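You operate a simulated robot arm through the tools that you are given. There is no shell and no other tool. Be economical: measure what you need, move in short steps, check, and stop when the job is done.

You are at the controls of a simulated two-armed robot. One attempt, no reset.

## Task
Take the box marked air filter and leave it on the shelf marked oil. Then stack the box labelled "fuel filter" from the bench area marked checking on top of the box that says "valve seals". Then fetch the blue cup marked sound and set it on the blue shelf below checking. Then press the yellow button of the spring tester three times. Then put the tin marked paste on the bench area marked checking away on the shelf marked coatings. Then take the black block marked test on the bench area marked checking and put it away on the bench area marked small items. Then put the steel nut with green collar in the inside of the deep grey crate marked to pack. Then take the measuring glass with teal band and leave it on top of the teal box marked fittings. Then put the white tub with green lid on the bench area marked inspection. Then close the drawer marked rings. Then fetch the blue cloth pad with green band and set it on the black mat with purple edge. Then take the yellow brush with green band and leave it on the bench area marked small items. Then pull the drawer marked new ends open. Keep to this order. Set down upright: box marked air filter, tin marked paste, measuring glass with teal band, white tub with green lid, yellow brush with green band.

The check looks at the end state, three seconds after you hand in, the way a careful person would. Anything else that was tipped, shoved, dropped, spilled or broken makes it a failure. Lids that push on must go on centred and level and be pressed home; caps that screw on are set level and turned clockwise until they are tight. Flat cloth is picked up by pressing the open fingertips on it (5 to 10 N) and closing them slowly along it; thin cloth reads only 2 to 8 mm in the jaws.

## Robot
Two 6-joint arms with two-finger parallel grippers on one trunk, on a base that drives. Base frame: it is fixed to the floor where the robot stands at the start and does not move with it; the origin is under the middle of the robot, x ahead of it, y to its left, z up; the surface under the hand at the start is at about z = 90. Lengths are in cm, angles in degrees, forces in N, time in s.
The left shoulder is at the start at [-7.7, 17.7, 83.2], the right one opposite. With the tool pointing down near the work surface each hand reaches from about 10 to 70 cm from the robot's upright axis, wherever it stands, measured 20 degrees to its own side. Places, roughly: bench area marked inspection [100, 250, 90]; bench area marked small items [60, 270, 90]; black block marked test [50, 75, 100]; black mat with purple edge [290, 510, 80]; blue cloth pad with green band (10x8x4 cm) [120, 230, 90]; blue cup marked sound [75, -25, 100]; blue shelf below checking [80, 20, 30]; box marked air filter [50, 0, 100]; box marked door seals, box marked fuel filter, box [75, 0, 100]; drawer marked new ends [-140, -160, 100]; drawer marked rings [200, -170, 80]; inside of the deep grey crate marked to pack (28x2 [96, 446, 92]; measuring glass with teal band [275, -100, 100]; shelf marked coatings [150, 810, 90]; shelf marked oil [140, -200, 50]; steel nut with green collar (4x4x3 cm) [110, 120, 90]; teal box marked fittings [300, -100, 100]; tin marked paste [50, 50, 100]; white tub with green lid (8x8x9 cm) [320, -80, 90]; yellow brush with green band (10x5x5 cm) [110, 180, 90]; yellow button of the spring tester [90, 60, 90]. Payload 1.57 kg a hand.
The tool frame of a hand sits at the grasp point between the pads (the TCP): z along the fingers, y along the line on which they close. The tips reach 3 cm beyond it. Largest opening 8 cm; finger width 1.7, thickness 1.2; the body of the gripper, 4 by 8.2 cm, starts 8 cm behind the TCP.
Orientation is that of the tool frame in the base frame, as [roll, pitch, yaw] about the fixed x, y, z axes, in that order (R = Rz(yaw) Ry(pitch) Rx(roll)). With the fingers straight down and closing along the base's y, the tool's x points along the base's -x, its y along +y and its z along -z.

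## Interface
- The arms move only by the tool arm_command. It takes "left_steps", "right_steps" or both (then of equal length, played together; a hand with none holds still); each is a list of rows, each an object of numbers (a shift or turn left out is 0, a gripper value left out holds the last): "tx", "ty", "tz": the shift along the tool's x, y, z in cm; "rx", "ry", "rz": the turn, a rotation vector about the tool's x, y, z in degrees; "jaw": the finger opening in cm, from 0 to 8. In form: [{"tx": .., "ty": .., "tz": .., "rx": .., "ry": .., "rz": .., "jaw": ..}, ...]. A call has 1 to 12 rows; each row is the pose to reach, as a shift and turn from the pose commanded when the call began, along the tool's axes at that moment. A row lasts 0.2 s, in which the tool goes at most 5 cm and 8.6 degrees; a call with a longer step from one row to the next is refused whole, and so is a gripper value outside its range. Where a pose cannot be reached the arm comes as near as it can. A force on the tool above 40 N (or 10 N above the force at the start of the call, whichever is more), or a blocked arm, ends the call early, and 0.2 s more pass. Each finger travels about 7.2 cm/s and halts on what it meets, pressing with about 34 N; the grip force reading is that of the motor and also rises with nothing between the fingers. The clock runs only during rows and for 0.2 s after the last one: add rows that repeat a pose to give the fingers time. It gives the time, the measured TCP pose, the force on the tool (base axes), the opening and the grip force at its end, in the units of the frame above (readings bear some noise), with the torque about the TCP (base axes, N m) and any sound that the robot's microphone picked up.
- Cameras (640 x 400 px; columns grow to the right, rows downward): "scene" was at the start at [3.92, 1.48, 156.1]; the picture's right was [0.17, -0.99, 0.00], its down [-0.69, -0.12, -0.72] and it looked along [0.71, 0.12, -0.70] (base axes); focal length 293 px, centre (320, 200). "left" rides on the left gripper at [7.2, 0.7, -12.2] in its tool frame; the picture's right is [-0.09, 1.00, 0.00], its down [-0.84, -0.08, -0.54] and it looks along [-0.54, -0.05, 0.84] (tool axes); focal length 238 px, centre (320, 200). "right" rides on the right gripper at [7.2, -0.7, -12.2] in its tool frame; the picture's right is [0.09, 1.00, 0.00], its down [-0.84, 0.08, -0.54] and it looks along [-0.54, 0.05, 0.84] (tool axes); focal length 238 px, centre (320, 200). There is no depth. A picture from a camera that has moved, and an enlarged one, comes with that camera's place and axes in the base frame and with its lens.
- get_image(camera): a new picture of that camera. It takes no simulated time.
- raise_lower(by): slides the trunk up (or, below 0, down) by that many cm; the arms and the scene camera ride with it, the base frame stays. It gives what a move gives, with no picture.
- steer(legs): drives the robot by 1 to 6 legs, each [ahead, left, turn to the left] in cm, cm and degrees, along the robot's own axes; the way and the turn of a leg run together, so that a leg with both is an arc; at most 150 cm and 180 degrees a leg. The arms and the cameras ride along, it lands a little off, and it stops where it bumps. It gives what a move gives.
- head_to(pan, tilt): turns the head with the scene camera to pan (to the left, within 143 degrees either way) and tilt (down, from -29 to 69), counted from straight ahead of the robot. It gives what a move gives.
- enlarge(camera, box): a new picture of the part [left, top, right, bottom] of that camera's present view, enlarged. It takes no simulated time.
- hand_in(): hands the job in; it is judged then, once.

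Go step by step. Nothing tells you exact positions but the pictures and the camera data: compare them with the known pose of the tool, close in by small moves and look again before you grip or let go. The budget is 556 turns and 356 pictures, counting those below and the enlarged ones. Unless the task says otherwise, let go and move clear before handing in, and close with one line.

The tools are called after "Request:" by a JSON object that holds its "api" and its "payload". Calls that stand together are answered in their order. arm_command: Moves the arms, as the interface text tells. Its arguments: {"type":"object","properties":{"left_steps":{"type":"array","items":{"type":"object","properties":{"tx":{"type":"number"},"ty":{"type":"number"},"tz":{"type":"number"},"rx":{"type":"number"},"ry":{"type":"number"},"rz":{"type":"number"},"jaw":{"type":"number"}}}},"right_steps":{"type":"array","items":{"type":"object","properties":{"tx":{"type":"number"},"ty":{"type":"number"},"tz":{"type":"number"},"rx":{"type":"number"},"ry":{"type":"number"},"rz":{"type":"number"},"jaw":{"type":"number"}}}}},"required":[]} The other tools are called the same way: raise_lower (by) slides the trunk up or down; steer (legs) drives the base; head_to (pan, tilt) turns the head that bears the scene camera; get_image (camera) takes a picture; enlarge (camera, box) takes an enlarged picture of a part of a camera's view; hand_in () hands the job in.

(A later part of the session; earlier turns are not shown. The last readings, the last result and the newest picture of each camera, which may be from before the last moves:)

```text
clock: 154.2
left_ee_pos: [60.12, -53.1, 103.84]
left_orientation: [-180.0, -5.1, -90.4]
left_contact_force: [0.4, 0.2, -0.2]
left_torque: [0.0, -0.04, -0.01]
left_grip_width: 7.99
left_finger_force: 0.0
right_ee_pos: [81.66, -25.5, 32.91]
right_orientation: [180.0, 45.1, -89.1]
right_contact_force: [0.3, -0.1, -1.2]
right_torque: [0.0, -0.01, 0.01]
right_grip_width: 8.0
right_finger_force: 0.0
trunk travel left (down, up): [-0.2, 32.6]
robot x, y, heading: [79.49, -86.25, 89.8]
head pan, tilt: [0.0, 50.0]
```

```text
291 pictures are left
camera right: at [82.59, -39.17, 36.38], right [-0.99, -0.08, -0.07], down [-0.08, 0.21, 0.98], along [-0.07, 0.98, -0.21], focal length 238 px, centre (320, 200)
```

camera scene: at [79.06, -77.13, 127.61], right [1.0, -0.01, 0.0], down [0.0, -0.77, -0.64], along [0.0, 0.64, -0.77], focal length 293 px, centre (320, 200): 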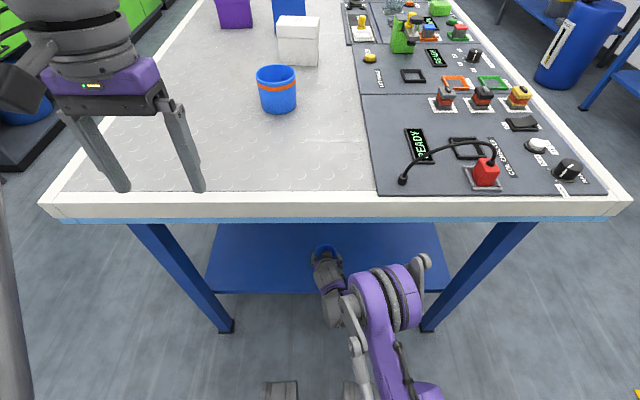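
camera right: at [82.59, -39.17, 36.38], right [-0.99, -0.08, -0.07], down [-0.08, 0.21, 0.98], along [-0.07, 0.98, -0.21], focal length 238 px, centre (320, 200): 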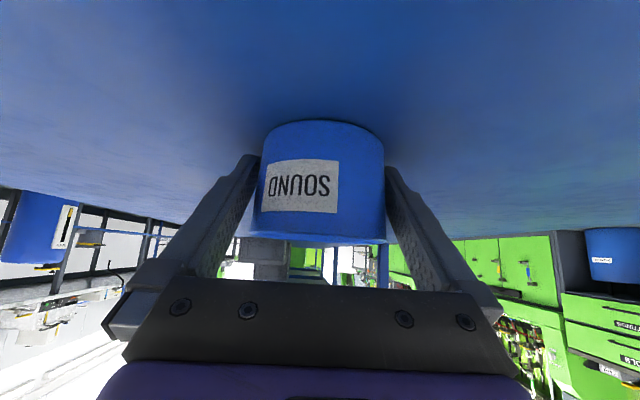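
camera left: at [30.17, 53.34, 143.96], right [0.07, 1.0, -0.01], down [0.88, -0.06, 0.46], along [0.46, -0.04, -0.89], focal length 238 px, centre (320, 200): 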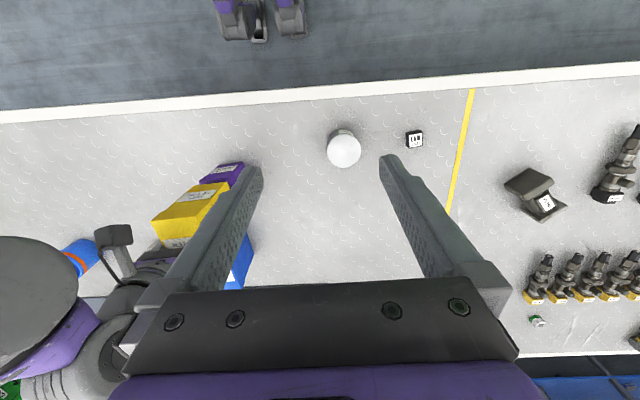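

Request:
{"api": "arm_command", "payload": {"right_steps": [{"ty": 0.15}, {"ty": 0.15, "tx": 1.4, "tz": -1.4}, {"ty": 0.15, "tx": 3.5, "tz": -3.7}, {"ty": 0.15, "tx": 5.5, "tz": -6.5}, {"ty": 0.15, "tx": 7.5, "tz": -9.5}, {"ty": 0.15, "tx": 7.5, "tz": -9.5}]}}

Request:
{"api": "get_image", "payload": {"camera": "right"}}

```text
clock: 155.6
left_ee_pos: [60.07, -53.06, 103.92]
left_orientation: [-180.0, -5.2, -90.2]
left_contact_force: [0.3, 0.2, 0.3]
left_torque: [-0.03, -0.01, -0.03]
left_grip_width: 7.98
left_finger_force: 0.0
right_ee_pos: [81.38, -37.02, 34.4]
right_orientation: [-179.9, 44.9, -89.2]
right_contact_force: [-0.4, -0.7, 0.0]
right_torque: [-0.03, -0.03, -0.02]
right_grip_width: 8.01
right_finger_force: 0.1
right hand out of reach, approached as far as the arm can: row 5, 6
trunk travel left (down, up): [-0.2, 32.6]
robot x, y, heading: [79.23, -85.97, 89.7]
head pan, tilt: [0.0, 50.0]
```

```text
290 pictures are left
camera right: at [82.38, -50.58, 37.95], right [-0.99, -0.08, -0.07], down [-0.08, 0.21, 0.97], along [-0.07, 0.97, -0.21], focal length 238 px, centre (320, 200)
```

right: 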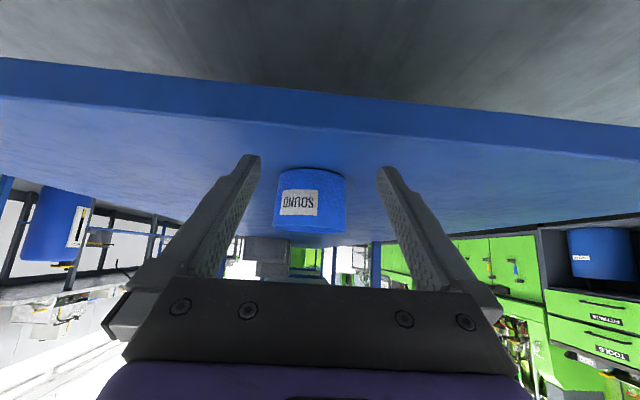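

The cup is in place. I back out, raise everything and drive round the right end to the back of the bench for the spring tester.

Request:
{"api": "steer", "payload": {"legs": [[-27, 0, 0]]}}

Request:
{"api": "raise_lower", "payload": {"by": 27.3}}

Request:
{"api": "arm_command", "payload": {"right_steps": [{"tx": -2.8, "tz": -2.8}, {"tx": -5.6, "tz": -5.6}, {"tx": -8.4, "tz": -8.4}, {"tx": -11.2, "tz": -11.2}, {"tx": -14, "tz": -14, "ry": 6}, {"tx": -16.8, "tz": -16.8, "ry": 12}, {"tx": -19.6, "tz": -19.6, "ry": 18}, {"tx": -22.4, "tz": -22.4, "ry": 24}, {"tx": -25.2, "tz": -25.2, "ry": 30}, {"tx": -28, "tz": -28, "ry": 36}, {"tx": -30.8, "tz": -30.8, "ry": 41}, {"tx": -33.6, "tz": -33.6, "ry": 45}]}}

Request:
{"api": "arm_command", "payload": {"right_steps": [{"tz": -4}, {"tz": -8}, {"tz": -12}, {"tz": -12}]}}

Request:
{"api": "steer", "payload": {"legs": [[0, -70, 0], [90, 0, 0], [75, 0, 0], [0, 0, 90]]}}

Request:
{"api": "get_image", "payload": {"camera": "scene"}}

```text
clock: 157.4
left_ee_pos: [60.03, -79.54, 103.93]
left_orientation: [180.0, -5.2, -90.1]
left_contact_force: [0.3, 0.0, 0.3]
left_torque: [0.02, 0.0, 0.04]
left_grip_width: 8.03
left_finger_force: 0.0
right_ee_pos: [81.26, -63.21, 34.48]
right_orientation: [180.0, 45.0, -88.9]
right_contact_force: [-0.1, -0.3, 0.4]
right_torque: [-0.01, -0.02, 0.0]
right_grip_width: 8.0
right_finger_force: 0.1
trunk travel left (down, up): [-0.2, 32.6]
robot x, y, heading: [79.12, -112.54, 89.7]
head pan, tilt: [0.0, 50.0]
```

```text
clock: 160.2
left_ee_pos: [60.02, -79.33, 131.2]
left_orientation: [180.0, -5.3, -90.0]
left_contact_force: [-0.1, -0.1, 0.0]
left_torque: [-0.02, -0.02, 0.01]
left_grip_width: 7.99
left_finger_force: 0.1
right_ee_pos: [81.26, -59.19, 64.65]
right_orientation: [-179.8, 48.0, -88.8]
right_contact_force: [0.1, -0.4, -0.1]
right_torque: [0.01, 0.02, 0.01]
right_grip_width: 8.0
right_finger_force: 0.1
trunk travel left (down, up): [-27.5, 5.3]
robot x, y, heading: [79.38, -112.29, 89.8]
head pan, tilt: [0.0, 50.0]
```

```text
clock: 162.8
left_ee_pos: [59.9, -79.44, 131.17]
left_orientation: [179.9, -5.3, -90.2]
left_contact_force: [-0.2, -0.7, 0.8]
left_torque: [0.01, -0.02, -0.03]
left_grip_width: 8.0
left_finger_force: 0.1
right_ee_pos: [81.01, -61.39, 112.39]
right_orientation: [-179.9, 2.9, -88.9]
right_contact_force: [0.3, 0.0, 0.3]
right_torque: [-0.01, 0.0, 0.01]
right_grip_width: 8.01
right_finger_force: 0.0
trunk travel left (down, up): [-27.5, 5.3]
robot x, y, heading: [79.12, -112.19, 89.8]
head pan, tilt: [0.0, 50.0]
```

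```text
clock: 163.8
left_ee_pos: [59.97, -79.47, 131.29]
left_orientation: [-180.0, -5.2, -90.2]
left_contact_force: [-0.6, 0.7, -0.1]
left_torque: [0.02, 0.02, -0.01]
left_grip_width: 8.01
left_finger_force: 0.1
right_ee_pos: [81.29, -62.76, 123.18]
right_orientation: [-179.9, 3.0, -88.9]
right_contact_force: [0.4, -0.1, -0.5]
right_torque: [0.02, 0.02, 0.02]
right_grip_width: 8.01
right_finger_force: 0.1
right hand out of reach, approached as far as the arm can: row 3, 4
trunk travel left (down, up): [-27.5, 5.3]
robot x, y, heading: [79.17, -112.33, 89.8]
head pan, tilt: [0.0, 50.0]
```

```text
clock: 173.6
left_ee_pos: [130.87, -20.58, 131.23]
left_orientation: [-180.0, -5.1, -89.3]
left_contact_force: [0.8, 0.1, 0.1]
left_torque: [0.08, -0.02, -0.01]
left_grip_width: 7.98
left_finger_force: 0.0
right_ee_pos: [151.84, -3.58, 123.48]
right_orientation: [-179.9, 3.0, -88.1]
right_contact_force: [0.0, -0.9, 0.0]
right_torque: [0.04, 0.03, 0.0]
right_grip_width: 8.0
right_finger_force: 0.1
trunk travel left (down, up): [-27.5, 5.3]
robot x, y, heading: [150.5, -52.61, 90.7]
head pan, tilt: [0.0, 50.0]
stopped in leg 2: the robot was blocked; the commanded pose is now the measured one
```

```text
289 pictures are left
camera scene: at [150.2, -49.43, 155.27], right [1.0, 0.01, 0.0], down [0.01, -0.76, -0.65], along [-0.01, 0.65, -0.76], focal length 293 px, centre (320, 200)
```

scene: 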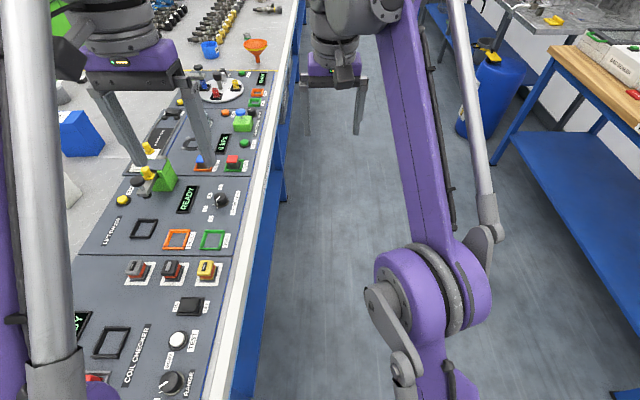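

I bumped the bench's back corner (back edge x≈134), so I shift out and continue along the back aisle.

Request:
{"api": "steer", "payload": {"legs": [[-5, 0, 0], [0, -32, 0], [115, 0, 0], [0, 0, 90]]}}

Request:
{"api": "get_image", "payload": {"camera": "scene"}}

```text
clock: 186.6
left_ee_pos: [148.69, 32.97, 131.22]
left_orientation: [179.9, -5.3, 1.4]
left_contact_force: [0.5, 0.1, -0.2]
left_torque: [0.0, 0.05, 0.0]
left_grip_width: 8.01
left_finger_force: 0.0
right_ee_pos: [131.43, 53.91, 123.19]
right_orientation: [-179.9, 3.0, 2.5]
right_contact_force: [0.1, -0.7, 0.2]
right_torque: [-0.01, -0.01, -0.04]
right_grip_width: 8.0
right_finger_force: 0.1
trunk travel left (down, up): [-27.5, 5.3]
robot x, y, heading: [181.19, 52.96, -178.6]
head pan, tilt: [0.0, 50.0]
```

```text
288 pictures are left
camera scene: at [177.29, 52.86, 155.28], right [-0.02, 1.0, 0.0], down [0.77, 0.02, -0.64], along [-0.64, -0.02, -0.77], focal length 293 px, centre (320, 200)
```

scene: 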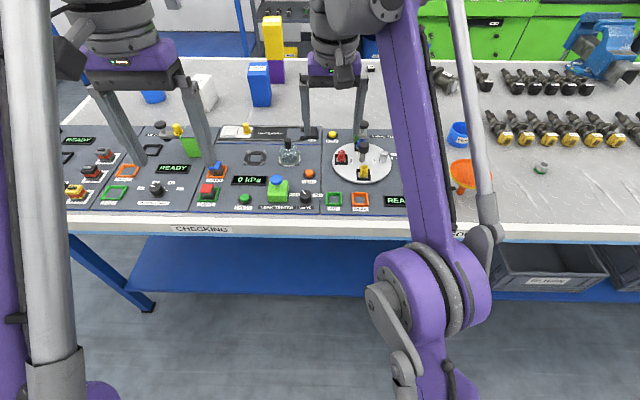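

Request:
{"api": "enlarge", "payload": {"camera": "scene", "box": [300, 110, 440, 220]}}

Request:
{"api": "enlarge", "payload": {"camera": "scene", "box": [130, 110, 340, 230]}}

Request:
{"api": "get_image", "payload": {"camera": "right"}}

```text
3.64 times, centred on (370, 165) of scene
camera zoom: at [177.29, 52.86, 155.28], right [-0.02, 1.0, 0.0], down [0.77, 0.02, -0.64], along [-0.64, -0.02, -0.77], focal length 1065 px, centre (138, 327)
```

zoom: 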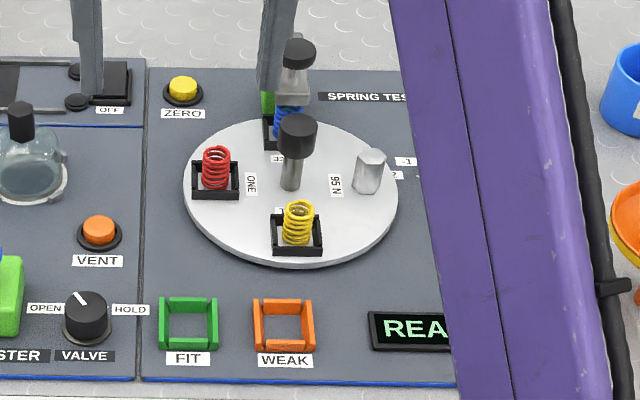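

```text
3.05 times, centred on (235, 170) of scene
camera zoom: at [177.29, 52.86, 155.28], right [-0.02, 1.0, 0.0], down [0.77, 0.02, -0.64], along [-0.64, -0.02, -0.77], focal length 892 px, centre (579, 291)
```

zoom: 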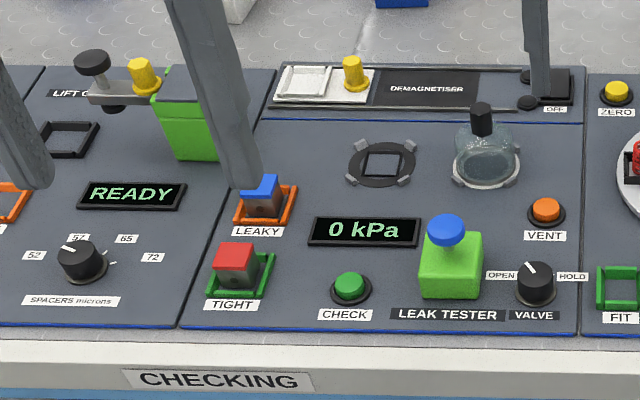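

```text
285 pictures are left
camera right: at [139.32, 54.89, 135.04], right [0.14, -0.99, -0.01], down [-0.8, -0.12, 0.58], along [-0.58, -0.07, -0.81], focal length 238 px, centre (320, 200)
```

right: 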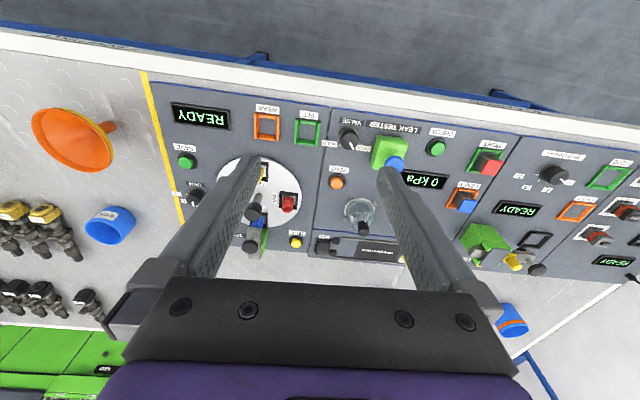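

The spring tester's yellow button (ZERO) is at about [96, 54.6, 93]. I drive closer and hover with closed fingers.

Request:
{"api": "steer", "payload": {"legs": [[0, 0, -1.4], [21, 0, 0]]}}

Request:
{"api": "arm_command", "payload": {"right_steps": [{"tz": 2, "ry": 3, "rz": 1, "jaw": 2}, {"tz": 4, "ry": 3, "rz": 1.5, "jaw": 0}, {"tz": 4, "ry": 3, "rz": 1.5, "jaw": 0}]}}

Request:
{"api": "get_image", "payload": {"camera": "scene"}}

```text
clock: 188.6
left_ee_pos: [127.62, 33.63, 131.14]
left_orientation: [179.9, -5.2, 0.3]
left_contact_force: [0.3, -0.5, 0.3]
left_torque: [0.02, 0.0, 0.02]
left_grip_width: 8.01
left_finger_force: 0.0
right_ee_pos: [110.84, 54.93, 123.18]
right_orientation: [-179.9, 3.0, 1.4]
right_contact_force: [-0.7, 0.5, 0.4]
right_torque: [0.03, 0.02, -0.02]
right_grip_width: 7.97
right_finger_force: 0.0
trunk travel left (down, up): [-27.5, 5.3]
robot x, y, heading: [160.45, 52.91, -179.9]
head pan, tilt: [0.0, 50.0]
```

```text
clock: 189.4
left_ee_pos: [127.78, 33.5, 131.3]
left_orientation: [-179.9, -5.3, 0.2]
left_contact_force: [-0.7, 0.4, 0.6]
left_torque: [0.01, 0.0, 0.0]
left_grip_width: 7.99
left_finger_force: 0.0
right_ee_pos: [110.96, 54.64, 119.31]
right_orientation: [-179.8, 0.0, -0.1]
right_contact_force: [0.5, 0.1, 0.3]
right_torque: [-0.01, 0.02, 0.01]
right_grip_width: 0.0
right_finger_force: 16.8
trunk travel left (down, up): [-27.5, 5.3]
robot x, y, heading: [160.46, 52.8, -179.8]
head pan, tilt: [0.0, 50.0]
```

```text
284 pictures are left
camera scene: at [156.63, 52.91, 155.28], right [0.0, 1.0, 0.0], down [0.77, 0.0, -0.64], along [-0.64, 0.0, -0.77], focal length 293 px, centre (320, 200)
```

scene: 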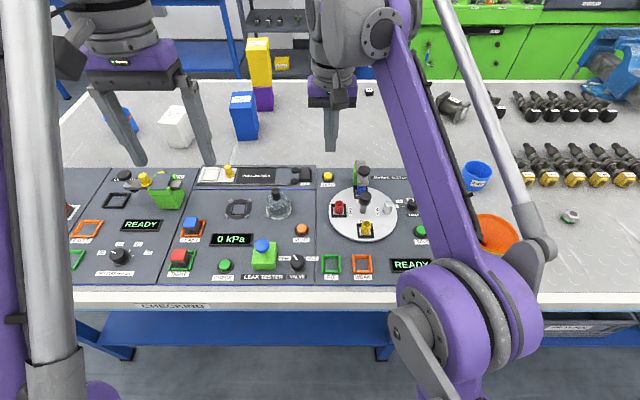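

Request:
{"api": "enlarge", "payload": {"camera": "scene", "box": [290, 90, 400, 210]}}

Request:
{"api": "enlarge", "payload": {"camera": "right", "box": [200, 60, 440, 240]}}

```text
3.33 times, centred on (345, 150) of scene
camera zoom: at [156.63, 52.91, 155.28], right [0.0, 1.0, 0.0], down [0.77, 0.0, -0.64], along [-0.64, 0.0, -0.77], focal length 976 px, centre (237, 367)
```

zoom: 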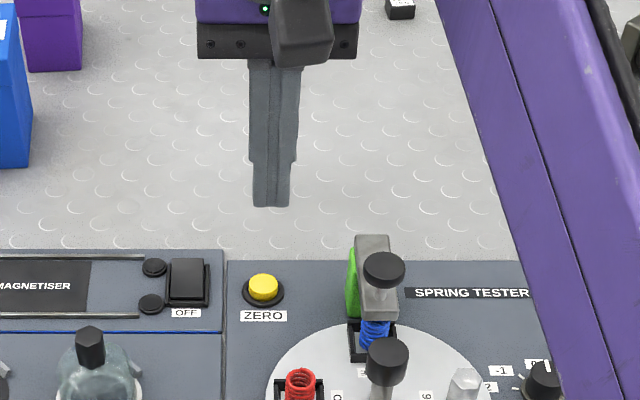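

```text
2.22 times, centred on (320, 150) of right
camera zoom: at [118.11, 55.41, 131.43], right [0.09, -1.0, 0.0], down [-0.84, -0.08, 0.54], along [-0.54, -0.05, -0.84], focal length 530 px, centre (320, 311)
```

zoom: 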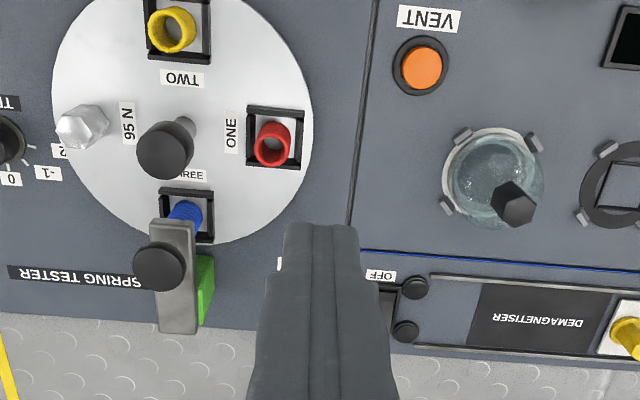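

Request:
{"api": "arm_command", "payload": {"right_steps": [{"tx": -4, "ty": -0.1, "tz": 2}, {"tx": -8, "ty": -0.2, "tz": 4}, {"tx": -12, "ty": -0.3, "tz": 6}, {"tx": -15.3, "ty": -0.3, "tz": 9}, {"tx": -15.3, "ty": -0.3, "tz": 13}, {"tx": -15.3, "ty": -0.3, "tz": 17}, {"tx": -15.3, "ty": -0.3, "tz": 17}]}}

Request:
{"api": "enlarge", "payload": {"camera": "scene", "box": [280, 110, 390, 210]}}

Request:
{"api": "get_image", "payload": {"camera": "left"}}

```text
clock: 191.0
left_ee_pos: [127.65, 33.67, 131.3]
left_orientation: [180.0, -5.3, 0.1]
left_contact_force: [0.4, -0.2, -0.2]
left_torque: [0.02, 0.01, 0.0]
left_grip_width: 8.01
left_finger_force: 0.1
right_ee_pos: [96.71, 55.29, 101.85]
right_orientation: [-179.9, 0.0, -0.2]
right_contact_force: [0.3, 0.3, -0.3]
right_torque: [-0.02, -0.04, -0.02]
right_grip_width: 0.0
right_finger_force: 21.2
right hand out of reach, approached as far as the arm can: row 2, 3, 4, 5, 6, 7
trunk travel left (down, up): [-27.5, 5.3]
robot x, y, heading: [160.26, 53.07, -179.9]
head pan, tilt: [0.0, 50.0]
```

```text
4.00 times, centred on (335, 160) of scene
camera zoom: at [156.62, 52.92, 155.28], right [0.0, 1.0, 0.0], down [0.77, 0.0, -0.64], along [-0.64, 0.0, -0.77], focal length 1171 px, centre (260, 360)
```

zoom: 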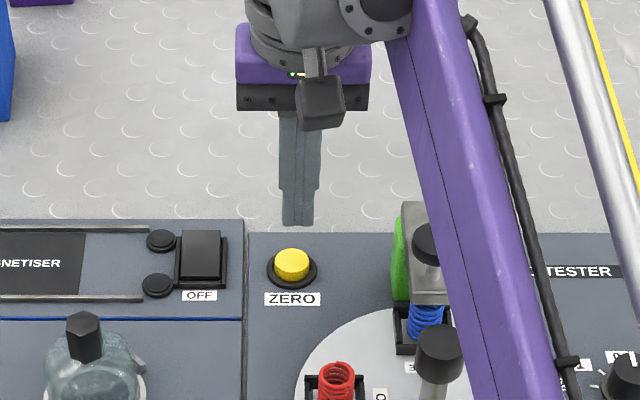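

```text
280 pictures are left
camera left: at [133.8, 32.95, 143.99], right [-0.09, -1.0, -0.01], down [-0.88, 0.08, 0.46], along [-0.46, 0.05, -0.89], focal length 238 px, centre (320, 200)
```

left: 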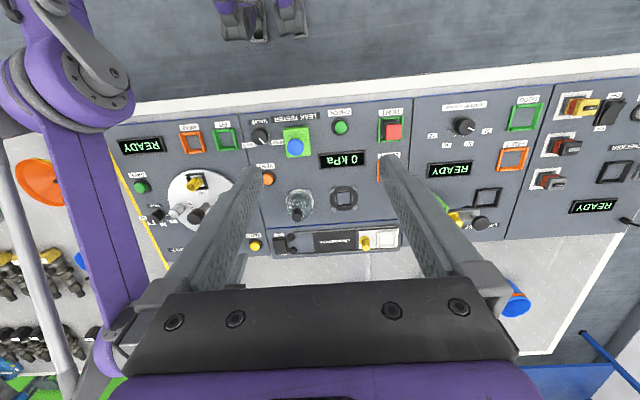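

Request:
{"api": "steer", "payload": {"legs": [[4.5, 0, 0]]}}

```text
clock: 191.9
left_ee_pos: [123.61, 33.65, 131.31]
left_orientation: [179.9, -5.2, 0.3]
left_contact_force: [-1.0, 0.4, -0.8]
left_torque: [0.01, -0.03, 0.01]
left_grip_width: 7.99
left_finger_force: 0.1
right_ee_pos: [92.57, 55.23, 101.99]
right_orientation: [-179.9, 0.1, -0.1]
right_contact_force: [-0.8, 0.7, 0.0]
right_torque: [0.0, 0.01, 0.04]
right_grip_width: 0.0
right_finger_force: 21.6
trunk travel left (down, up): [-27.5, 5.3]
robot x, y, heading: [155.88, 53.02, -179.8]
head pan, tilt: [0.0, 50.0]
```

Request:
{"api": "arm_command", "payload": {"right_steps": [{"tx": 2.3, "ty": 0.2, "tz": 1.5}, {"tx": 2.3, "ty": 0.2, "tz": 4}, {"tx": 2.3, "ty": 0.2, "tz": 4}]}}

Request:
{"api": "enlarge", "payload": {"camera": "scene", "box": [280, 130, 390, 230]}}

```text
clock: 192.7
left_ee_pos: [123.47, 33.5, 131.21]
left_orientation: [-180.0, -5.4, 0.2]
left_contact_force: [-0.6, -0.2, 0.5]
left_torque: [-0.01, 0.03, 0.0]
left_grip_width: 7.98
left_finger_force: 0.0
right_ee_pos: [94.77, 55.0, 97.85]
right_orientation: [-179.9, 0.1, 0.0]
right_contact_force: [-0.1, -0.3, 0.6]
right_torque: [0.01, 0.01, -0.01]
right_grip_width: 0.01
right_finger_force: 21.4
trunk travel left (down, up): [-27.5, 5.3]
robot x, y, heading: [155.96, 52.71, -179.7]
head pan, tilt: [0.0, 50.0]
```

```text
4.00 times, centred on (335, 180) of scene
camera zoom: at [152.41, 52.89, 155.28], right [0.0, 1.0, 0.0], down [0.77, 0.0, -0.64], along [-0.64, 0.0, -0.77], focal length 1171 px, centre (260, 280)
```

zoom: 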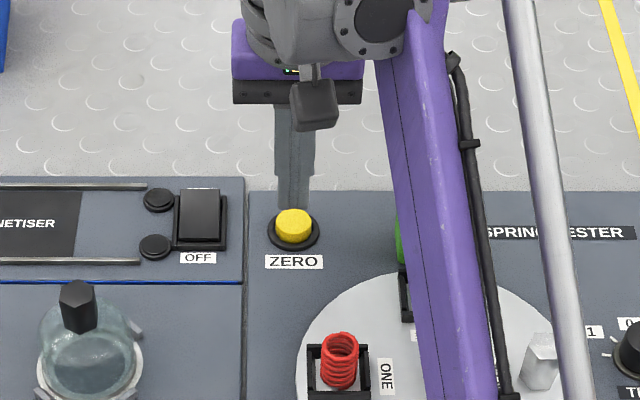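

Request:
{"api": "arm_command", "payload": {"right_steps": [{"tx": 0.5, "ty": -0.1}, {"tx": 0.5, "ty": -0.1, "tz": 0.6}, {"tx": 0.5, "ty": -0.1, "tz": 1.0}, {"tx": 0.5, "ty": -0.1, "tz": 1.3}, {"tx": 0.5, "ty": -0.1, "tz": 1.6}]}}

```text
clock: 193.9
left_ee_pos: [123.53, 33.66, 131.26]
left_orientation: [180.0, -5.3, 0.2]
left_contact_force: [-0.6, 0.3, -0.4]
left_torque: [0.04, -0.04, 0.0]
left_grip_width: 8.02
left_finger_force: 0.0
right_ee_pos: [95.28, 54.88, 96.23]
right_orientation: [-179.9, 0.1, -0.1]
right_contact_force: [0.1, -0.6, 0.2]
right_torque: [0.02, -0.02, 0.01]
right_grip_width: 0.0
right_finger_force: 21.3
trunk travel left (down, up): [-27.5, 5.3]
robot x, y, heading: [156.08, 52.78, -179.8]
head pan, tilt: [0.0, 50.0]
```

Request:
{"api": "arm_command", "payload": {"right_steps": [{"tz": 0.3}, {"tz": 0.6}, {"tz": 0.9}, {"tz": 1.2}]}}

Request:
{"api": "enlarge", "payload": {"camera": "scene", "box": [280, 130, 390, 230]}}

```text
clock: 194.9
left_ee_pos: [123.41, 33.59, 131.27]
left_orientation: [-180.0, -5.4, 0.2]
left_contact_force: [-0.2, -0.7, 0.0]
left_torque: [-0.01, 0.03, 0.0]
left_grip_width: 8.02
left_finger_force: 0.0
right_ee_pos: [94.87, 54.89, 95.45]
right_orientation: [180.0, -0.1, -0.1]
right_contact_force: [0.1, -0.8, 0.4]
right_torque: [0.01, 0.0, -0.03]
right_grip_width: 0.01
right_finger_force: 21.4
right hand out of reach, approached as far as the arm can: row 3, 4
trunk travel left (down, up): [-27.5, 5.3]
robot x, y, heading: [155.8, 53.03, -179.9]
head pan, tilt: [0.0, 50.0]
```

```text
4.00 times, centred on (335, 180) of scene
camera zoom: at [152.38, 52.9, 155.28], right [0.0, 1.0, 0.0], down [0.77, 0.0, -0.64], along [-0.64, 0.0, -0.77], focal length 1171 px, centre (260, 280)
```

zoom: 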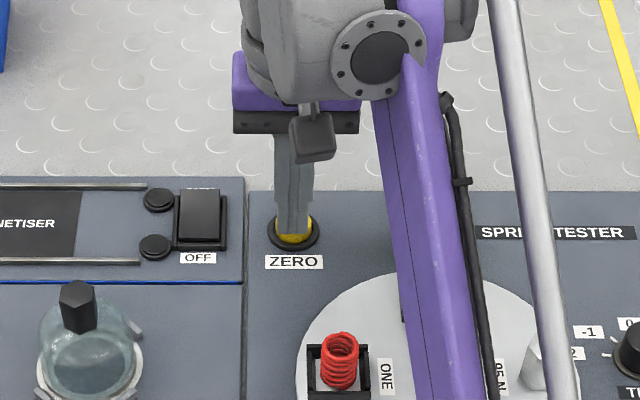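

Request:
{"api": "arm_command", "payload": {"right_steps": [{"tz": -2}, {"tz": -4}]}}

Request:
{"api": "steer", "payload": {"legs": [[5, 0, 0]]}}

```text
clock: 195.5
left_ee_pos: [123.4, 33.52, 131.23]
left_orientation: [-180.0, -5.3, 0.1]
left_contact_force: [0.8, 0.6, -0.3]
left_torque: [-0.05, 0.02, -0.06]
left_grip_width: 7.97
left_finger_force: 0.1
right_ee_pos: [94.86, 54.97, 99.61]
right_orientation: [-179.8, 0.0, -0.1]
right_contact_force: [0.6, 0.1, -0.3]
right_torque: [-0.01, 0.01, 0.03]
right_grip_width: 0.0
right_finger_force: 21.8
trunk travel left (down, up): [-27.5, 5.3]
robot x, y, heading: [156.12, 52.58, -179.9]
head pan, tilt: [0.0, 50.0]
```

```text
clock: 196.4
left_ee_pos: [118.44, 33.57, 131.2]
left_orientation: [180.0, -5.3, 0.2]
left_contact_force: [0.3, -0.4, 0.2]
left_torque: [-0.01, 0.01, 0.01]
left_grip_width: 8.0
left_finger_force: 0.0
right_ee_pos: [89.9, 54.89, 99.56]
right_orientation: [180.0, 0.0, 0.0]
right_contact_force: [-0.5, 0.0, 0.2]
right_torque: [0.03, 0.01, 0.02]
right_grip_width: 0.0
right_finger_force: 21.3
trunk travel left (down, up): [-27.5, 5.3]
robot x, y, heading: [150.99, 52.87, -179.8]
head pan, tilt: [0.0, 50.0]
```

Request:
{"api": "arm_command", "payload": {"right_steps": [{"tx": 3}, {"tx": 5.3, "ty": -0.1, "tz": 2}, {"tx": 5.3, "ty": -0.1, "tz": 3.3}, {"tx": 5.3, "ty": -0.1, "tz": 3.3}]}}

Request:
{"api": "enlarge", "payload": {"camera": "scene", "box": [280, 150, 390, 250]}}

```text
clock: 197.4
left_ee_pos: [118.48, 33.64, 131.22]
left_orientation: [-180.0, -5.3, 0.3]
left_contact_force: [-0.3, 0.0, -0.7]
left_torque: [-0.01, 0.0, 0.0]
left_grip_width: 8.02
left_finger_force: 0.0
right_ee_pos: [93.55, 54.57, 99.02]
right_orientation: [-179.9, -0.1, 0.0]
right_contact_force: [-0.2, -0.2, 0.4]
right_torque: [0.03, -0.03, -0.03]
right_grip_width: 0.0
right_finger_force: 21.0
right hand out of reach, approached as far as the arm can: row 2, 3, 4
trunk travel left (down, up): [-27.5, 5.3]
robot x, y, heading: [150.94, 52.56, -179.8]
head pan, tilt: [0.0, 50.0]
```

```text
4.00 times, centred on (335, 200) of scene
camera zoom: at [147.4, 52.88, 155.28], right [0.0, 1.0, 0.0], down [0.77, 0.0, -0.64], along [-0.64, 0.0, -0.77], focal length 1171 px, centre (260, 200)
```

zoom: 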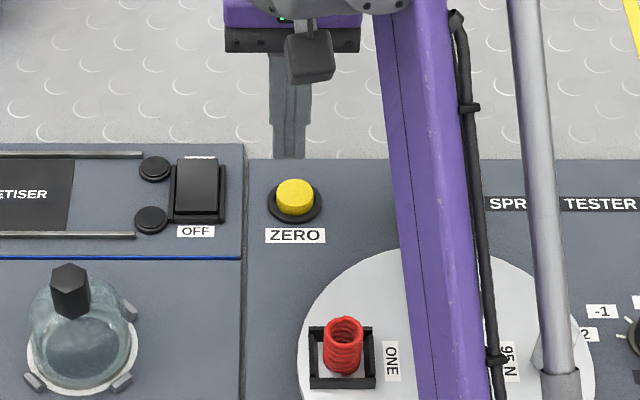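

The arm reaches better when the target is ~20° to its own side, so I raise the hand, strafe left 16 cm and shift the hand right.

Request:
{"api": "arm_command", "payload": {"right_steps": [{"tz": -4}, {"tz": -8}]}}

Request:
{"api": "steer", "payload": {"legs": [[0, 16, 0]]}}

Request:
{"api": "arm_command", "payload": {"right_steps": [{"tx": 0.4, "ty": -4}, {"tx": 0.8, "ty": -8}, {"tx": 1.2, "ty": -12}, {"tx": 1.7, "ty": -16}, {"tx": 1.7, "ty": -16, "tz": 3}, {"tx": 1.7, "ty": -16, "tz": 6}, {"tx": 1.7, "ty": -16, "tz": 9}, {"tx": 1.7, "ty": -16, "tz": 9}]}}

Request:
{"api": "enlarge", "payload": {"camera": "scene", "box": [320, 150, 430, 250]}}

```text
clock: 198.0
left_ee_pos: [118.42, 33.6, 131.23]
left_orientation: [-180.0, -5.4, 0.2]
left_contact_force: [0.4, -0.4, 0.1]
left_torque: [-0.01, -0.03, -0.03]
left_grip_width: 8.0
left_finger_force: 0.1
right_ee_pos: [93.91, 54.74, 107.08]
right_orientation: [-180.0, 0.0, 0.0]
right_contact_force: [-0.2, -0.1, -0.3]
right_torque: [0.02, 0.0, 0.01]
right_grip_width: 0.02
right_finger_force: 21.3
trunk travel left (down, up): [-27.5, 5.3]
robot x, y, heading: [150.61, 52.61, -179.9]
head pan, tilt: [0.0, 50.0]
```

```text
clock: 200.1
left_ee_pos: [118.51, 17.62, 131.25]
left_orientation: [180.0, -5.3, 0.3]
left_contact_force: [0.6, 0.2, 0.3]
left_torque: [0.01, -0.01, 0.01]
left_grip_width: 7.99
left_finger_force: 0.1
right_ee_pos: [93.94, 38.78, 107.11]
right_orientation: [-180.0, 0.0, -0.1]
right_contact_force: [0.3, 0.7, -0.3]
right_torque: [-0.01, 0.02, 0.0]
right_grip_width: 0.0
right_finger_force: 21.7
trunk travel left (down, up): [-27.5, 5.3]
robot x, y, heading: [151.2, 36.7, -179.8]
head pan, tilt: [0.0, 50.0]
```

```text
clock: 201.8
left_ee_pos: [118.41, 17.54, 131.12]
left_orientation: [-180.0, -5.4, 0.2]
left_contact_force: [-0.1, 0.4, 0.5]
left_torque: [0.01, 0.04, 0.03]
left_grip_width: 8.0
left_finger_force: 0.0
right_ee_pos: [93.4, 54.63, 100.27]
right_orientation: [-179.9, -0.1, 0.0]
right_contact_force: [-0.5, 0.4, 0.2]
right_torque: [-0.05, 0.02, 0.02]
right_grip_width: 0.0
right_finger_force: 21.2
right hand out of reach, approached as far as the arm can: row 2, 3, 4, 5, 6, 7, 8
trunk travel left (down, up): [-27.5, 5.3]
robot x, y, heading: [151.24, 36.82, -179.7]
head pan, tilt: [0.0, 50.0]
```

```text
4.00 times, centred on (375, 200) of scene
camera zoom: at [147.42, 36.81, 155.28], right [0.0, 1.0, 0.0], down [0.77, 0.0, -0.64], along [-0.64, 0.0, -0.77], focal length 1171 px, centre (100, 200)
```

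zoom: 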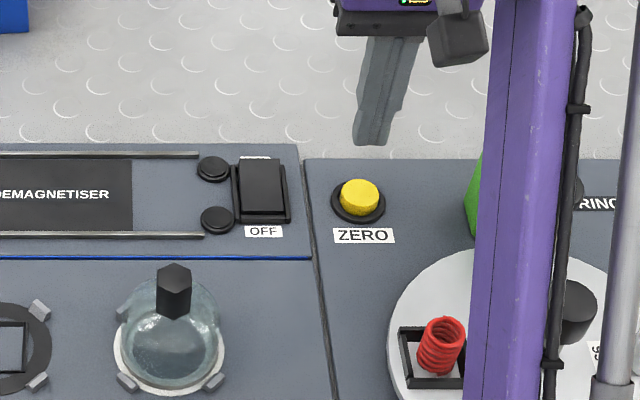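

Something in the arm's posture limits it; I bring the right hand back up near its start pose to recover a good posture.

Request:
{"api": "arm_command", "payload": {"right_steps": [{"tz": -4}, {"tz": -8}, {"tx": 1, "tz": -12}, {"tx": 4, "tz": -15}, {"tx": 7, "tz": -18}, {"tx": 10, "tz": -21}, {"tx": 13, "tz": -23}, {"tx": 16, "tz": -25}, {"tx": 18, "tz": -26}, {"tx": 18, "tz": -26}]}}

Request:
{"api": "get_image", "payload": {"camera": "scene"}}

```text
clock: 204.1
left_ee_pos: [118.31, 17.69, 131.18]
left_orientation: [179.9, -5.4, 0.2]
left_contact_force: [-1.3, 0.1, -0.6]
left_torque: [-0.05, -0.05, -0.02]
left_grip_width: 7.98
left_finger_force: 0.1
right_ee_pos: [110.93, 54.78, 126.26]
right_orientation: [-179.8, 0.0, -0.1]
right_contact_force: [-0.4, -0.4, 0.5]
right_torque: [-0.01, -0.05, 0.01]
right_grip_width: 0.0
right_finger_force: 21.2
right hand out of reach, approached as far as the arm can: row 4, 5, 6, 7
trunk travel left (down, up): [-27.5, 5.3]
robot x, y, heading: [151.17, 36.87, -179.9]
head pan, tilt: [0.0, 50.0]
```

```text
275 pictures are left
camera scene: at [147.16, 36.82, 155.27], right [0.0, 1.0, 0.0], down [0.77, 0.0, -0.64], along [-0.64, 0.0, -0.77], focal length 293 px, centre (320, 200)
```

scene: 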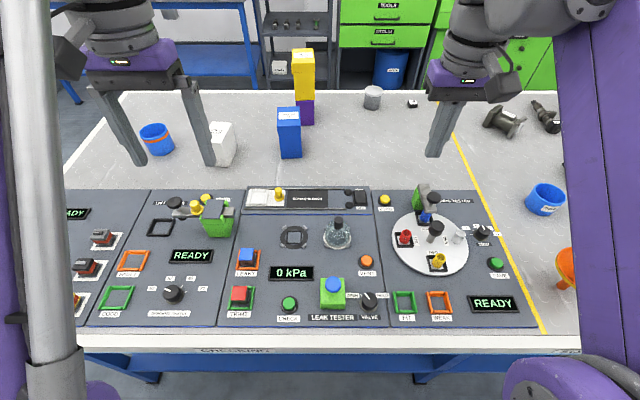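

Now posture is changed. I descend first near the robot and then extend toward the button.

Request:
{"api": "arm_command", "payload": {"right_steps": [{"tz": 4}, {"tz": 8}, {"tz": 12}, {"tz": 16}, {"tz": 20}, {"tx": -4, "tz": 21}, {"tx": -8, "tz": 21}, {"tx": -12, "tz": 21}, {"tx": -15.5, "tz": 21}, {"tx": -15.5, "tz": 24}, {"tx": -15.5, "tz": 27}, {"tx": -15.5, "tz": 27}]}}

Request:
{"api": "enlarge", "payload": {"camera": "scene", "box": [320, 150, 430, 250]}}

```text
clock: 206.7
left_ee_pos: [118.61, 17.49, 131.21]
left_orientation: [-180.0, -5.3, 0.2]
left_contact_force: [-0.5, 0.1, -0.9]
left_torque: [0.04, 0.02, 0.0]
left_grip_width: 8.01
left_finger_force: 0.0
right_ee_pos: [95.48, 54.74, 99.66]
right_orientation: [-179.9, -0.1, -0.1]
right_contact_force: [-0.7, -0.7, 0.3]
right_torque: [0.0, -0.01, 0.01]
right_grip_width: 0.0
right_finger_force: 21.3
trunk travel left (down, up): [-27.5, 5.3]
robot x, y, heading: [151.06, 36.74, -179.8]
head pan, tilt: [0.0, 50.0]
```

```text
4.00 times, centred on (375, 200) of scene
camera zoom: at [147.47, 36.8, 155.28], right [0.0, 1.0, 0.0], down [0.77, 0.0, -0.64], along [-0.64, 0.0, -0.77], focal length 1171 px, centre (100, 200)
```

zoom: 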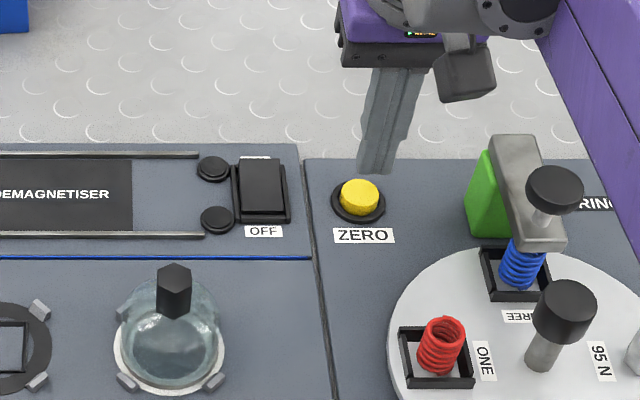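

Request:
{"api": "arm_command", "payload": {"right_steps": [{"ty": 0.3, "tz": 1.5}, {"ty": 0.3, "tz": 2.5}, {"ty": 0.3, "tz": 3}, {"ty": 0.3, "tz": 3.3}, {"ty": 0.3, "tz": 3.6}]}}

Request:
{"api": "enlarge", "payload": {"camera": "scene", "box": [320, 150, 430, 250]}}

```text
clock: 207.8
left_ee_pos: [118.44, 17.58, 131.18]
left_orientation: [-180.0, -5.3, 0.2]
left_contact_force: [-0.5, -1.0, 0.6]
left_torque: [0.01, 0.02, 0.0]
left_grip_width: 8.03
left_finger_force: 0.0
right_ee_pos: [95.83, 54.51, 95.94]
right_orientation: [-180.0, -0.1, -0.1]
right_contact_force: [-0.2, 0.1, 0.3]
right_torque: [-0.05, -0.02, 0.0]
right_grip_width: 0.02
right_finger_force: 21.2
trunk travel left (down, up): [-27.5, 5.3]
robot x, y, heading: [151.28, 36.57, -179.9]
head pan, tilt: [0.0, 50.0]
```

```text
4.00 times, centred on (375, 200) of scene
camera zoom: at [147.43, 36.82, 155.28], right [0.0, 1.0, 0.0], down [0.77, 0.0, -0.64], along [-0.64, 0.0, -0.77], focal length 1171 px, centre (100, 200)
```

zoom: 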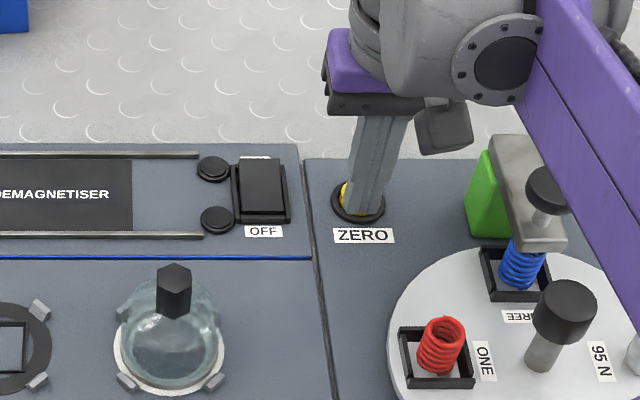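

Request:
{"api": "arm_command", "payload": {"right_steps": [{"tx": -0.7, "ty": 0.15}, {"tx": -0.7, "ty": 0.15, "tz": 0.3}, {"tx": -0.7, "ty": 0.15, "tz": 0.6}]}}

Request:
{"api": "enlarge", "payload": {"camera": "scene", "box": [320, 150, 430, 250]}}

```text
clock: 208.7
left_ee_pos: [118.47, 17.55, 131.31]
left_orientation: [-180.0, -5.3, 0.2]
left_contact_force: [0.2, -0.1, 0.6]
left_torque: [-0.03, -0.01, -0.01]
left_grip_width: 8.0
left_finger_force: 0.1
right_ee_pos: [95.13, 54.53, 95.17]
right_orientation: [180.0, 0.1, -0.1]
right_contact_force: [-0.5, 0.1, -0.3]
right_torque: [0.0, -0.01, 0.01]
right_grip_width: 0.0
right_finger_force: 21.3
trunk travel left (down, up): [-27.5, 5.3]
robot x, y, heading: [150.9, 36.81, -179.6]
head pan, tilt: [0.0, 50.0]
```

```text
4.00 times, centred on (375, 200) of scene
camera zoom: at [147.42, 36.81, 155.28], right [0.0, 1.0, 0.0], down [0.77, 0.0, -0.64], along [-0.64, 0.0, -0.77], focal length 1171 px, centre (100, 200)
```

zoom: 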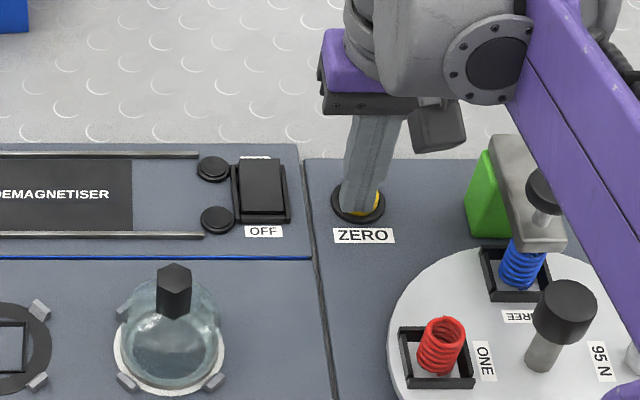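

Request:
{"api": "arm_command", "payload": {"right_steps": [{"ty": -0.15, "tz": 0.3}, {"ty": -0.15, "tz": 0.6}, {"ty": -0.15, "tz": 0.8}, {"ty": -0.15, "tz": 1.0}]}}

```text
clock: 209.7
left_ee_pos: [118.55, 17.42, 131.46]
left_orientation: [-180.0, -5.2, 0.3]
left_contact_force: [-0.9, -1.2, -0.2]
left_torque: [-0.01, -0.01, 0.02]
left_grip_width: 7.99
left_finger_force: 0.0
right_ee_pos: [95.06, 54.6, 94.42]
right_orientation: [-179.9, 0.1, -0.1]
right_contact_force: [-2.7, 0.5, 18.9]
right_torque: [0.05, 0.19, 0.07]
right_grip_width: 0.0
right_finger_force: 21.3
trunk travel left (down, up): [-27.5, 5.3]
robot x, y, heading: [151.12, 36.53, -180.0]
head pan, tilt: [0.0, 50.0]
heard: click
```

One click. I release and press a second time.

Request:
{"api": "arm_command", "payload": {"right_steps": [{"tz": -0.8}, {"tz": -1.5}, {"tz": -1.5}, {"tz": -1.5}]}}

Request:
{"api": "arm_command", "payload": {"right_steps": [{"tz": 0.8}, {"tz": 1.1}, {"tz": 1.3}, {"tz": 1.5}, {"tz": 1.5}]}}

```text
clock: 210.7
left_ee_pos: [118.43, 17.54, 131.22]
left_orientation: [180.0, -5.3, 0.2]
left_contact_force: [0.0, 0.3, 0.4]
left_torque: [-0.04, -0.01, 0.03]
left_grip_width: 7.99
left_finger_force: 0.0
right_ee_pos: [95.15, 54.52, 95.82]
right_orientation: [-179.8, 0.1, -0.1]
right_contact_force: [-0.1, 0.9, -0.3]
right_torque: [0.0, 0.01, 0.0]
right_grip_width: 0.0
right_finger_force: 21.3
trunk travel left (down, up): [-27.5, 5.3]
robot x, y, heading: [151.1, 36.7, -179.8]
head pan, tilt: [0.0, 50.0]
```

```text
clock: 211.8
left_ee_pos: [118.61, 17.58, 131.27]
left_orientation: [-180.0, -5.2, 0.2]
left_contact_force: [0.2, 0.2, -0.5]
left_torque: [-0.03, 0.03, -0.03]
left_grip_width: 7.99
left_finger_force: 0.1
right_ee_pos: [95.22, 54.48, 94.36]
right_orientation: [-180.0, 0.0, -0.1]
right_contact_force: [-4.0, 3.7, 25.4]
right_torque: [0.12, 0.33, 0.15]
right_grip_width: 0.02
right_finger_force: 21.3
trunk travel left (down, up): [-27.5, 5.3]
robot x, y, heading: [151.03, 36.69, -180.0]
head pan, tilt: [0.0, 50.0]
heard: click
```

Second click. Third press.

Request:
{"api": "arm_command", "payload": {"right_steps": [{"tz": -0.8}, {"tz": -1.5}, {"tz": -1.5}, {"tz": -1.5}]}}

Request:
{"api": "arm_command", "payload": {"right_steps": [{"tz": 0.8}, {"tz": 1.1}, {"tz": 1.3}, {"tz": 1.5}, {"tz": 1.5}]}}

Request:
{"api": "arm_command", "payload": {"right_steps": [{"tz": -1}, {"tz": -4}, {"tz": -8}, {"tx": 4, "tz": -10}, {"tx": 8, "tz": -12}, {"tx": 12, "tz": -14}, {"tx": 14, "tz": -18}, {"tx": 14, "tz": -22}, {"tx": 14, "tz": -26}, {"tx": 14, "tz": -28}, {"tx": 14, "tz": -28}]}}

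Request:
{"api": "get_image", "payload": {"camera": "scene"}}

```text
clock: 212.8
left_ee_pos: [118.46, 17.53, 131.25]
left_orientation: [-180.0, -5.2, 0.2]
left_contact_force: [0.0, 1.0, 0.6]
left_torque: [0.01, -0.02, 0.0]
left_grip_width: 8.01
left_finger_force: 0.0
right_ee_pos: [95.06, 54.44, 95.93]
right_orientation: [-179.9, 0.0, -0.1]
right_contact_force: [-0.5, -0.1, -0.1]
right_torque: [-0.01, 0.0, 0.03]
right_grip_width: 0.02
right_finger_force: 21.7
trunk travel left (down, up): [-27.5, 5.3]
robot x, y, heading: [150.98, 36.51, -179.7]
head pan, tilt: [0.0, 50.0]
```

```text
clock: 214.1
left_ee_pos: [118.59, 17.48, 131.26]
left_orientation: [-179.9, -5.2, 0.1]
left_contact_force: [-0.1, 0.6, 0.2]
left_torque: [-0.03, 0.0, 0.0]
left_grip_width: 7.98
left_finger_force: 0.1
right_ee_pos: [95.19, 54.57, 94.49]
right_orientation: [-179.9, 0.1, -0.1]
right_contact_force: [-6.6, 2.3, 16.1]
right_torque: [0.08, 0.28, 0.05]
right_grip_width: 0.01
right_finger_force: 21.5
trunk travel left (down, up): [-27.5, 5.3]
robot x, y, heading: [151.09, 36.75, -180.0]
head pan, tilt: [0.0, 50.0]
heard: click
```

```text
clock: 216.4
left_ee_pos: [118.41, 17.54, 131.27]
left_orientation: [-180.0, -5.3, 0.2]
left_contact_force: [-0.1, 0.5, 0.7]
left_torque: [-0.01, 0.03, 0.0]
left_grip_width: 8.0
left_finger_force: 0.1
right_ee_pos: [109.15, 54.33, 122.2]
right_orientation: [-179.9, 0.0, 0.0]
right_contact_force: [-0.2, 0.2, 0.0]
right_torque: [-0.04, 0.0, 0.03]
right_grip_width: 0.0
right_finger_force: 21.0
trunk travel left (down, up): [-27.5, 5.3]
robot x, y, heading: [151.14, 36.85, -180.0]
head pan, tilt: [0.0, 50.0]
```

```text
271 pictures are left
camera scene: at [147.45, 36.81, 155.28], right [0.0, 1.0, 0.0], down [0.77, 0.0, -0.64], along [-0.64, 0.0, -0.77], focal length 293 px, centre (320, 200)
```

scene: 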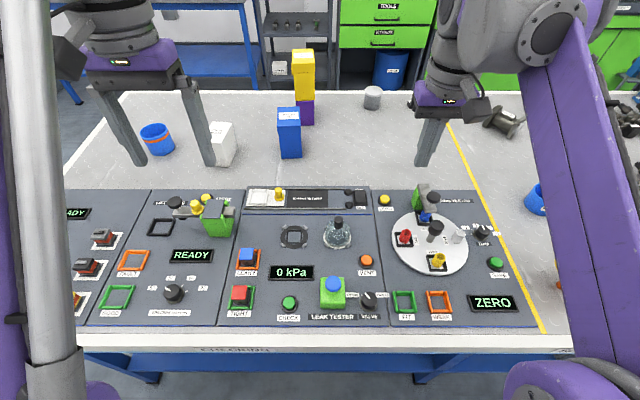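

Three clicks and the display shows ZERO. Next I go round to the front of the bench for the paste tin.

Request:
{"api": "steer", "payload": {"legs": [[-30, 0, 0], [0, 145, 0], [100, 0, 0], [93, 0, 0], [0, 0, 180], [0, 150, 0]]}}

Request:
{"api": "get_image", "payload": {"camera": "scene"}}

```text
clock: 260.2
left_ee_pos: [14.41, 60.97, 131.22]
left_orientation: [180.0, -5.3, -176.4]
left_contact_force: [0.3, -0.2, 0.5]
left_torque: [-0.01, 0.01, 0.0]
left_grip_width: 7.99
left_finger_force: 0.0
right_ee_pos: [25.95, 24.89, 122.29]
right_orientation: [-179.8, 0.0, -176.7]
right_contact_force: [-0.2, 0.3, 0.3]
right_torque: [-0.01, 0.0, -0.01]
right_grip_width: 0.0
right_finger_force: 21.8
trunk travel left (down, up): [-27.5, 5.3]
robot x, y, heading: [-17.1, 39.72, 3.5]
head pan, tilt: [0.0, 50.0]
```

```text
270 pictures are left
camera scene: at [-13.45, 40.27, 155.28], right [0.06, -1.0, 0.0], down [-0.76, -0.05, -0.64], along [0.64, 0.04, -0.77], focal length 293 px, centre (320, 200)
```

scene: 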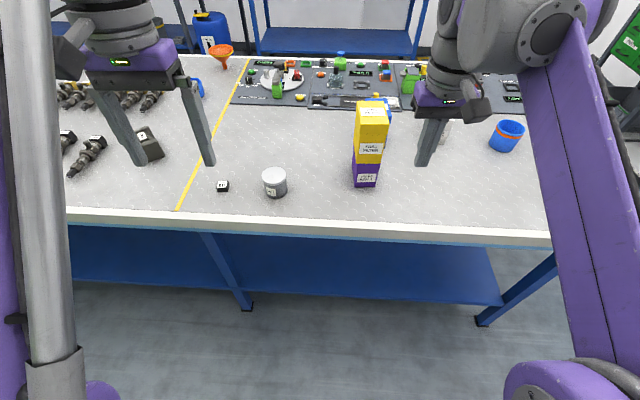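

I look left down the hall to find the shelf marked coatings and the route.

Request:
{"api": "head_to", "payload": {"pan": 70, "tilt": 8}}

Request:
{"api": "get_image", "payload": {"camera": "scene"}}

Request:
{"api": "head_to", "payload": {"pan": 110, "tilt": 12}}

Request:
{"api": "get_image", "payload": {"camera": "scene"}}

```text
clock: 261.6
left_ee_pos: [14.34, 61.13, 131.21]
left_orientation: [-179.9, -5.3, -176.4]
left_contact_force: [0.2, 0.3, 0.5]
left_torque: [-0.03, 0.02, -0.01]
left_grip_width: 7.98
left_finger_force: 0.1
right_ee_pos: [25.95, 24.81, 122.13]
right_orientation: [-179.8, 0.0, -176.6]
right_contact_force: [0.5, -0.7, -1.5]
right_torque: [0.02, -0.02, 0.01]
right_grip_width: 0.0
right_finger_force: 20.9
trunk travel left (down, up): [-27.5, 5.3]
robot x, y, heading: [-17.13, 40.02, 3.6]
head pan, tilt: [70.0, 8.0]
```

```text
269 pictures are left
camera scene: at [-18.52, 48.67, 161.78], right [0.96, -0.28, 0.0], down [-0.04, -0.13, -0.99], along [0.28, 0.95, -0.14], focal length 293 px, centre (320, 200)
```

scene: 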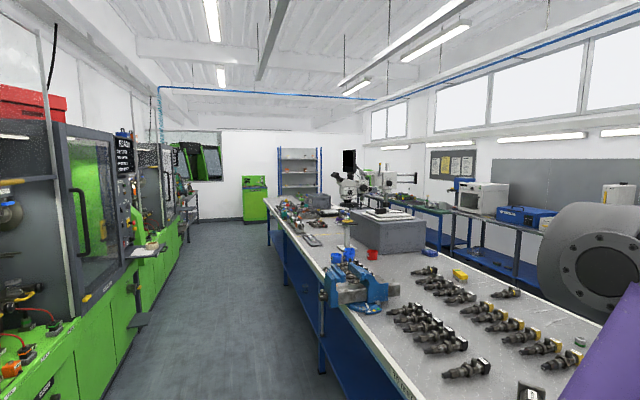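

```text
clock: 262.6
left_ee_pos: [14.36, 61.1, 131.22]
left_orientation: [179.9, -5.3, -176.4]
left_contact_force: [0.1, 0.8, 0.2]
left_torque: [-0.02, -0.02, -0.03]
left_grip_width: 8.0
left_finger_force: 0.1
right_ee_pos: [25.86, 24.72, 122.26]
right_orientation: [-179.9, 0.0, -176.6]
right_contact_force: [1.1, 0.3, -0.5]
right_torque: [0.02, 0.02, 0.01]
right_grip_width: 0.0
right_finger_force: 21.3
trunk travel left (down, up): [-27.5, 5.3]
robot x, y, heading: [-16.98, 39.96, 3.5]
head pan, tilt: [110.0, 12.0]
```

```text
268 pictures are left
camera scene: at [-24.87, 48.33, 161.14], right [0.92, 0.4, 0.0], down [0.08, -0.19, -0.98], along [-0.39, 0.9, -0.21], focal length 293 px, centre (320, 200)
```

scene: 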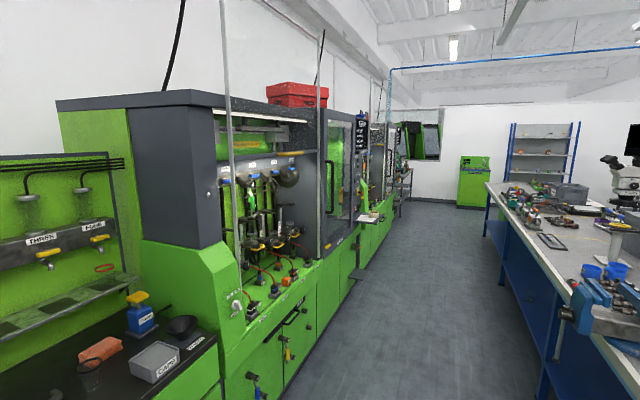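

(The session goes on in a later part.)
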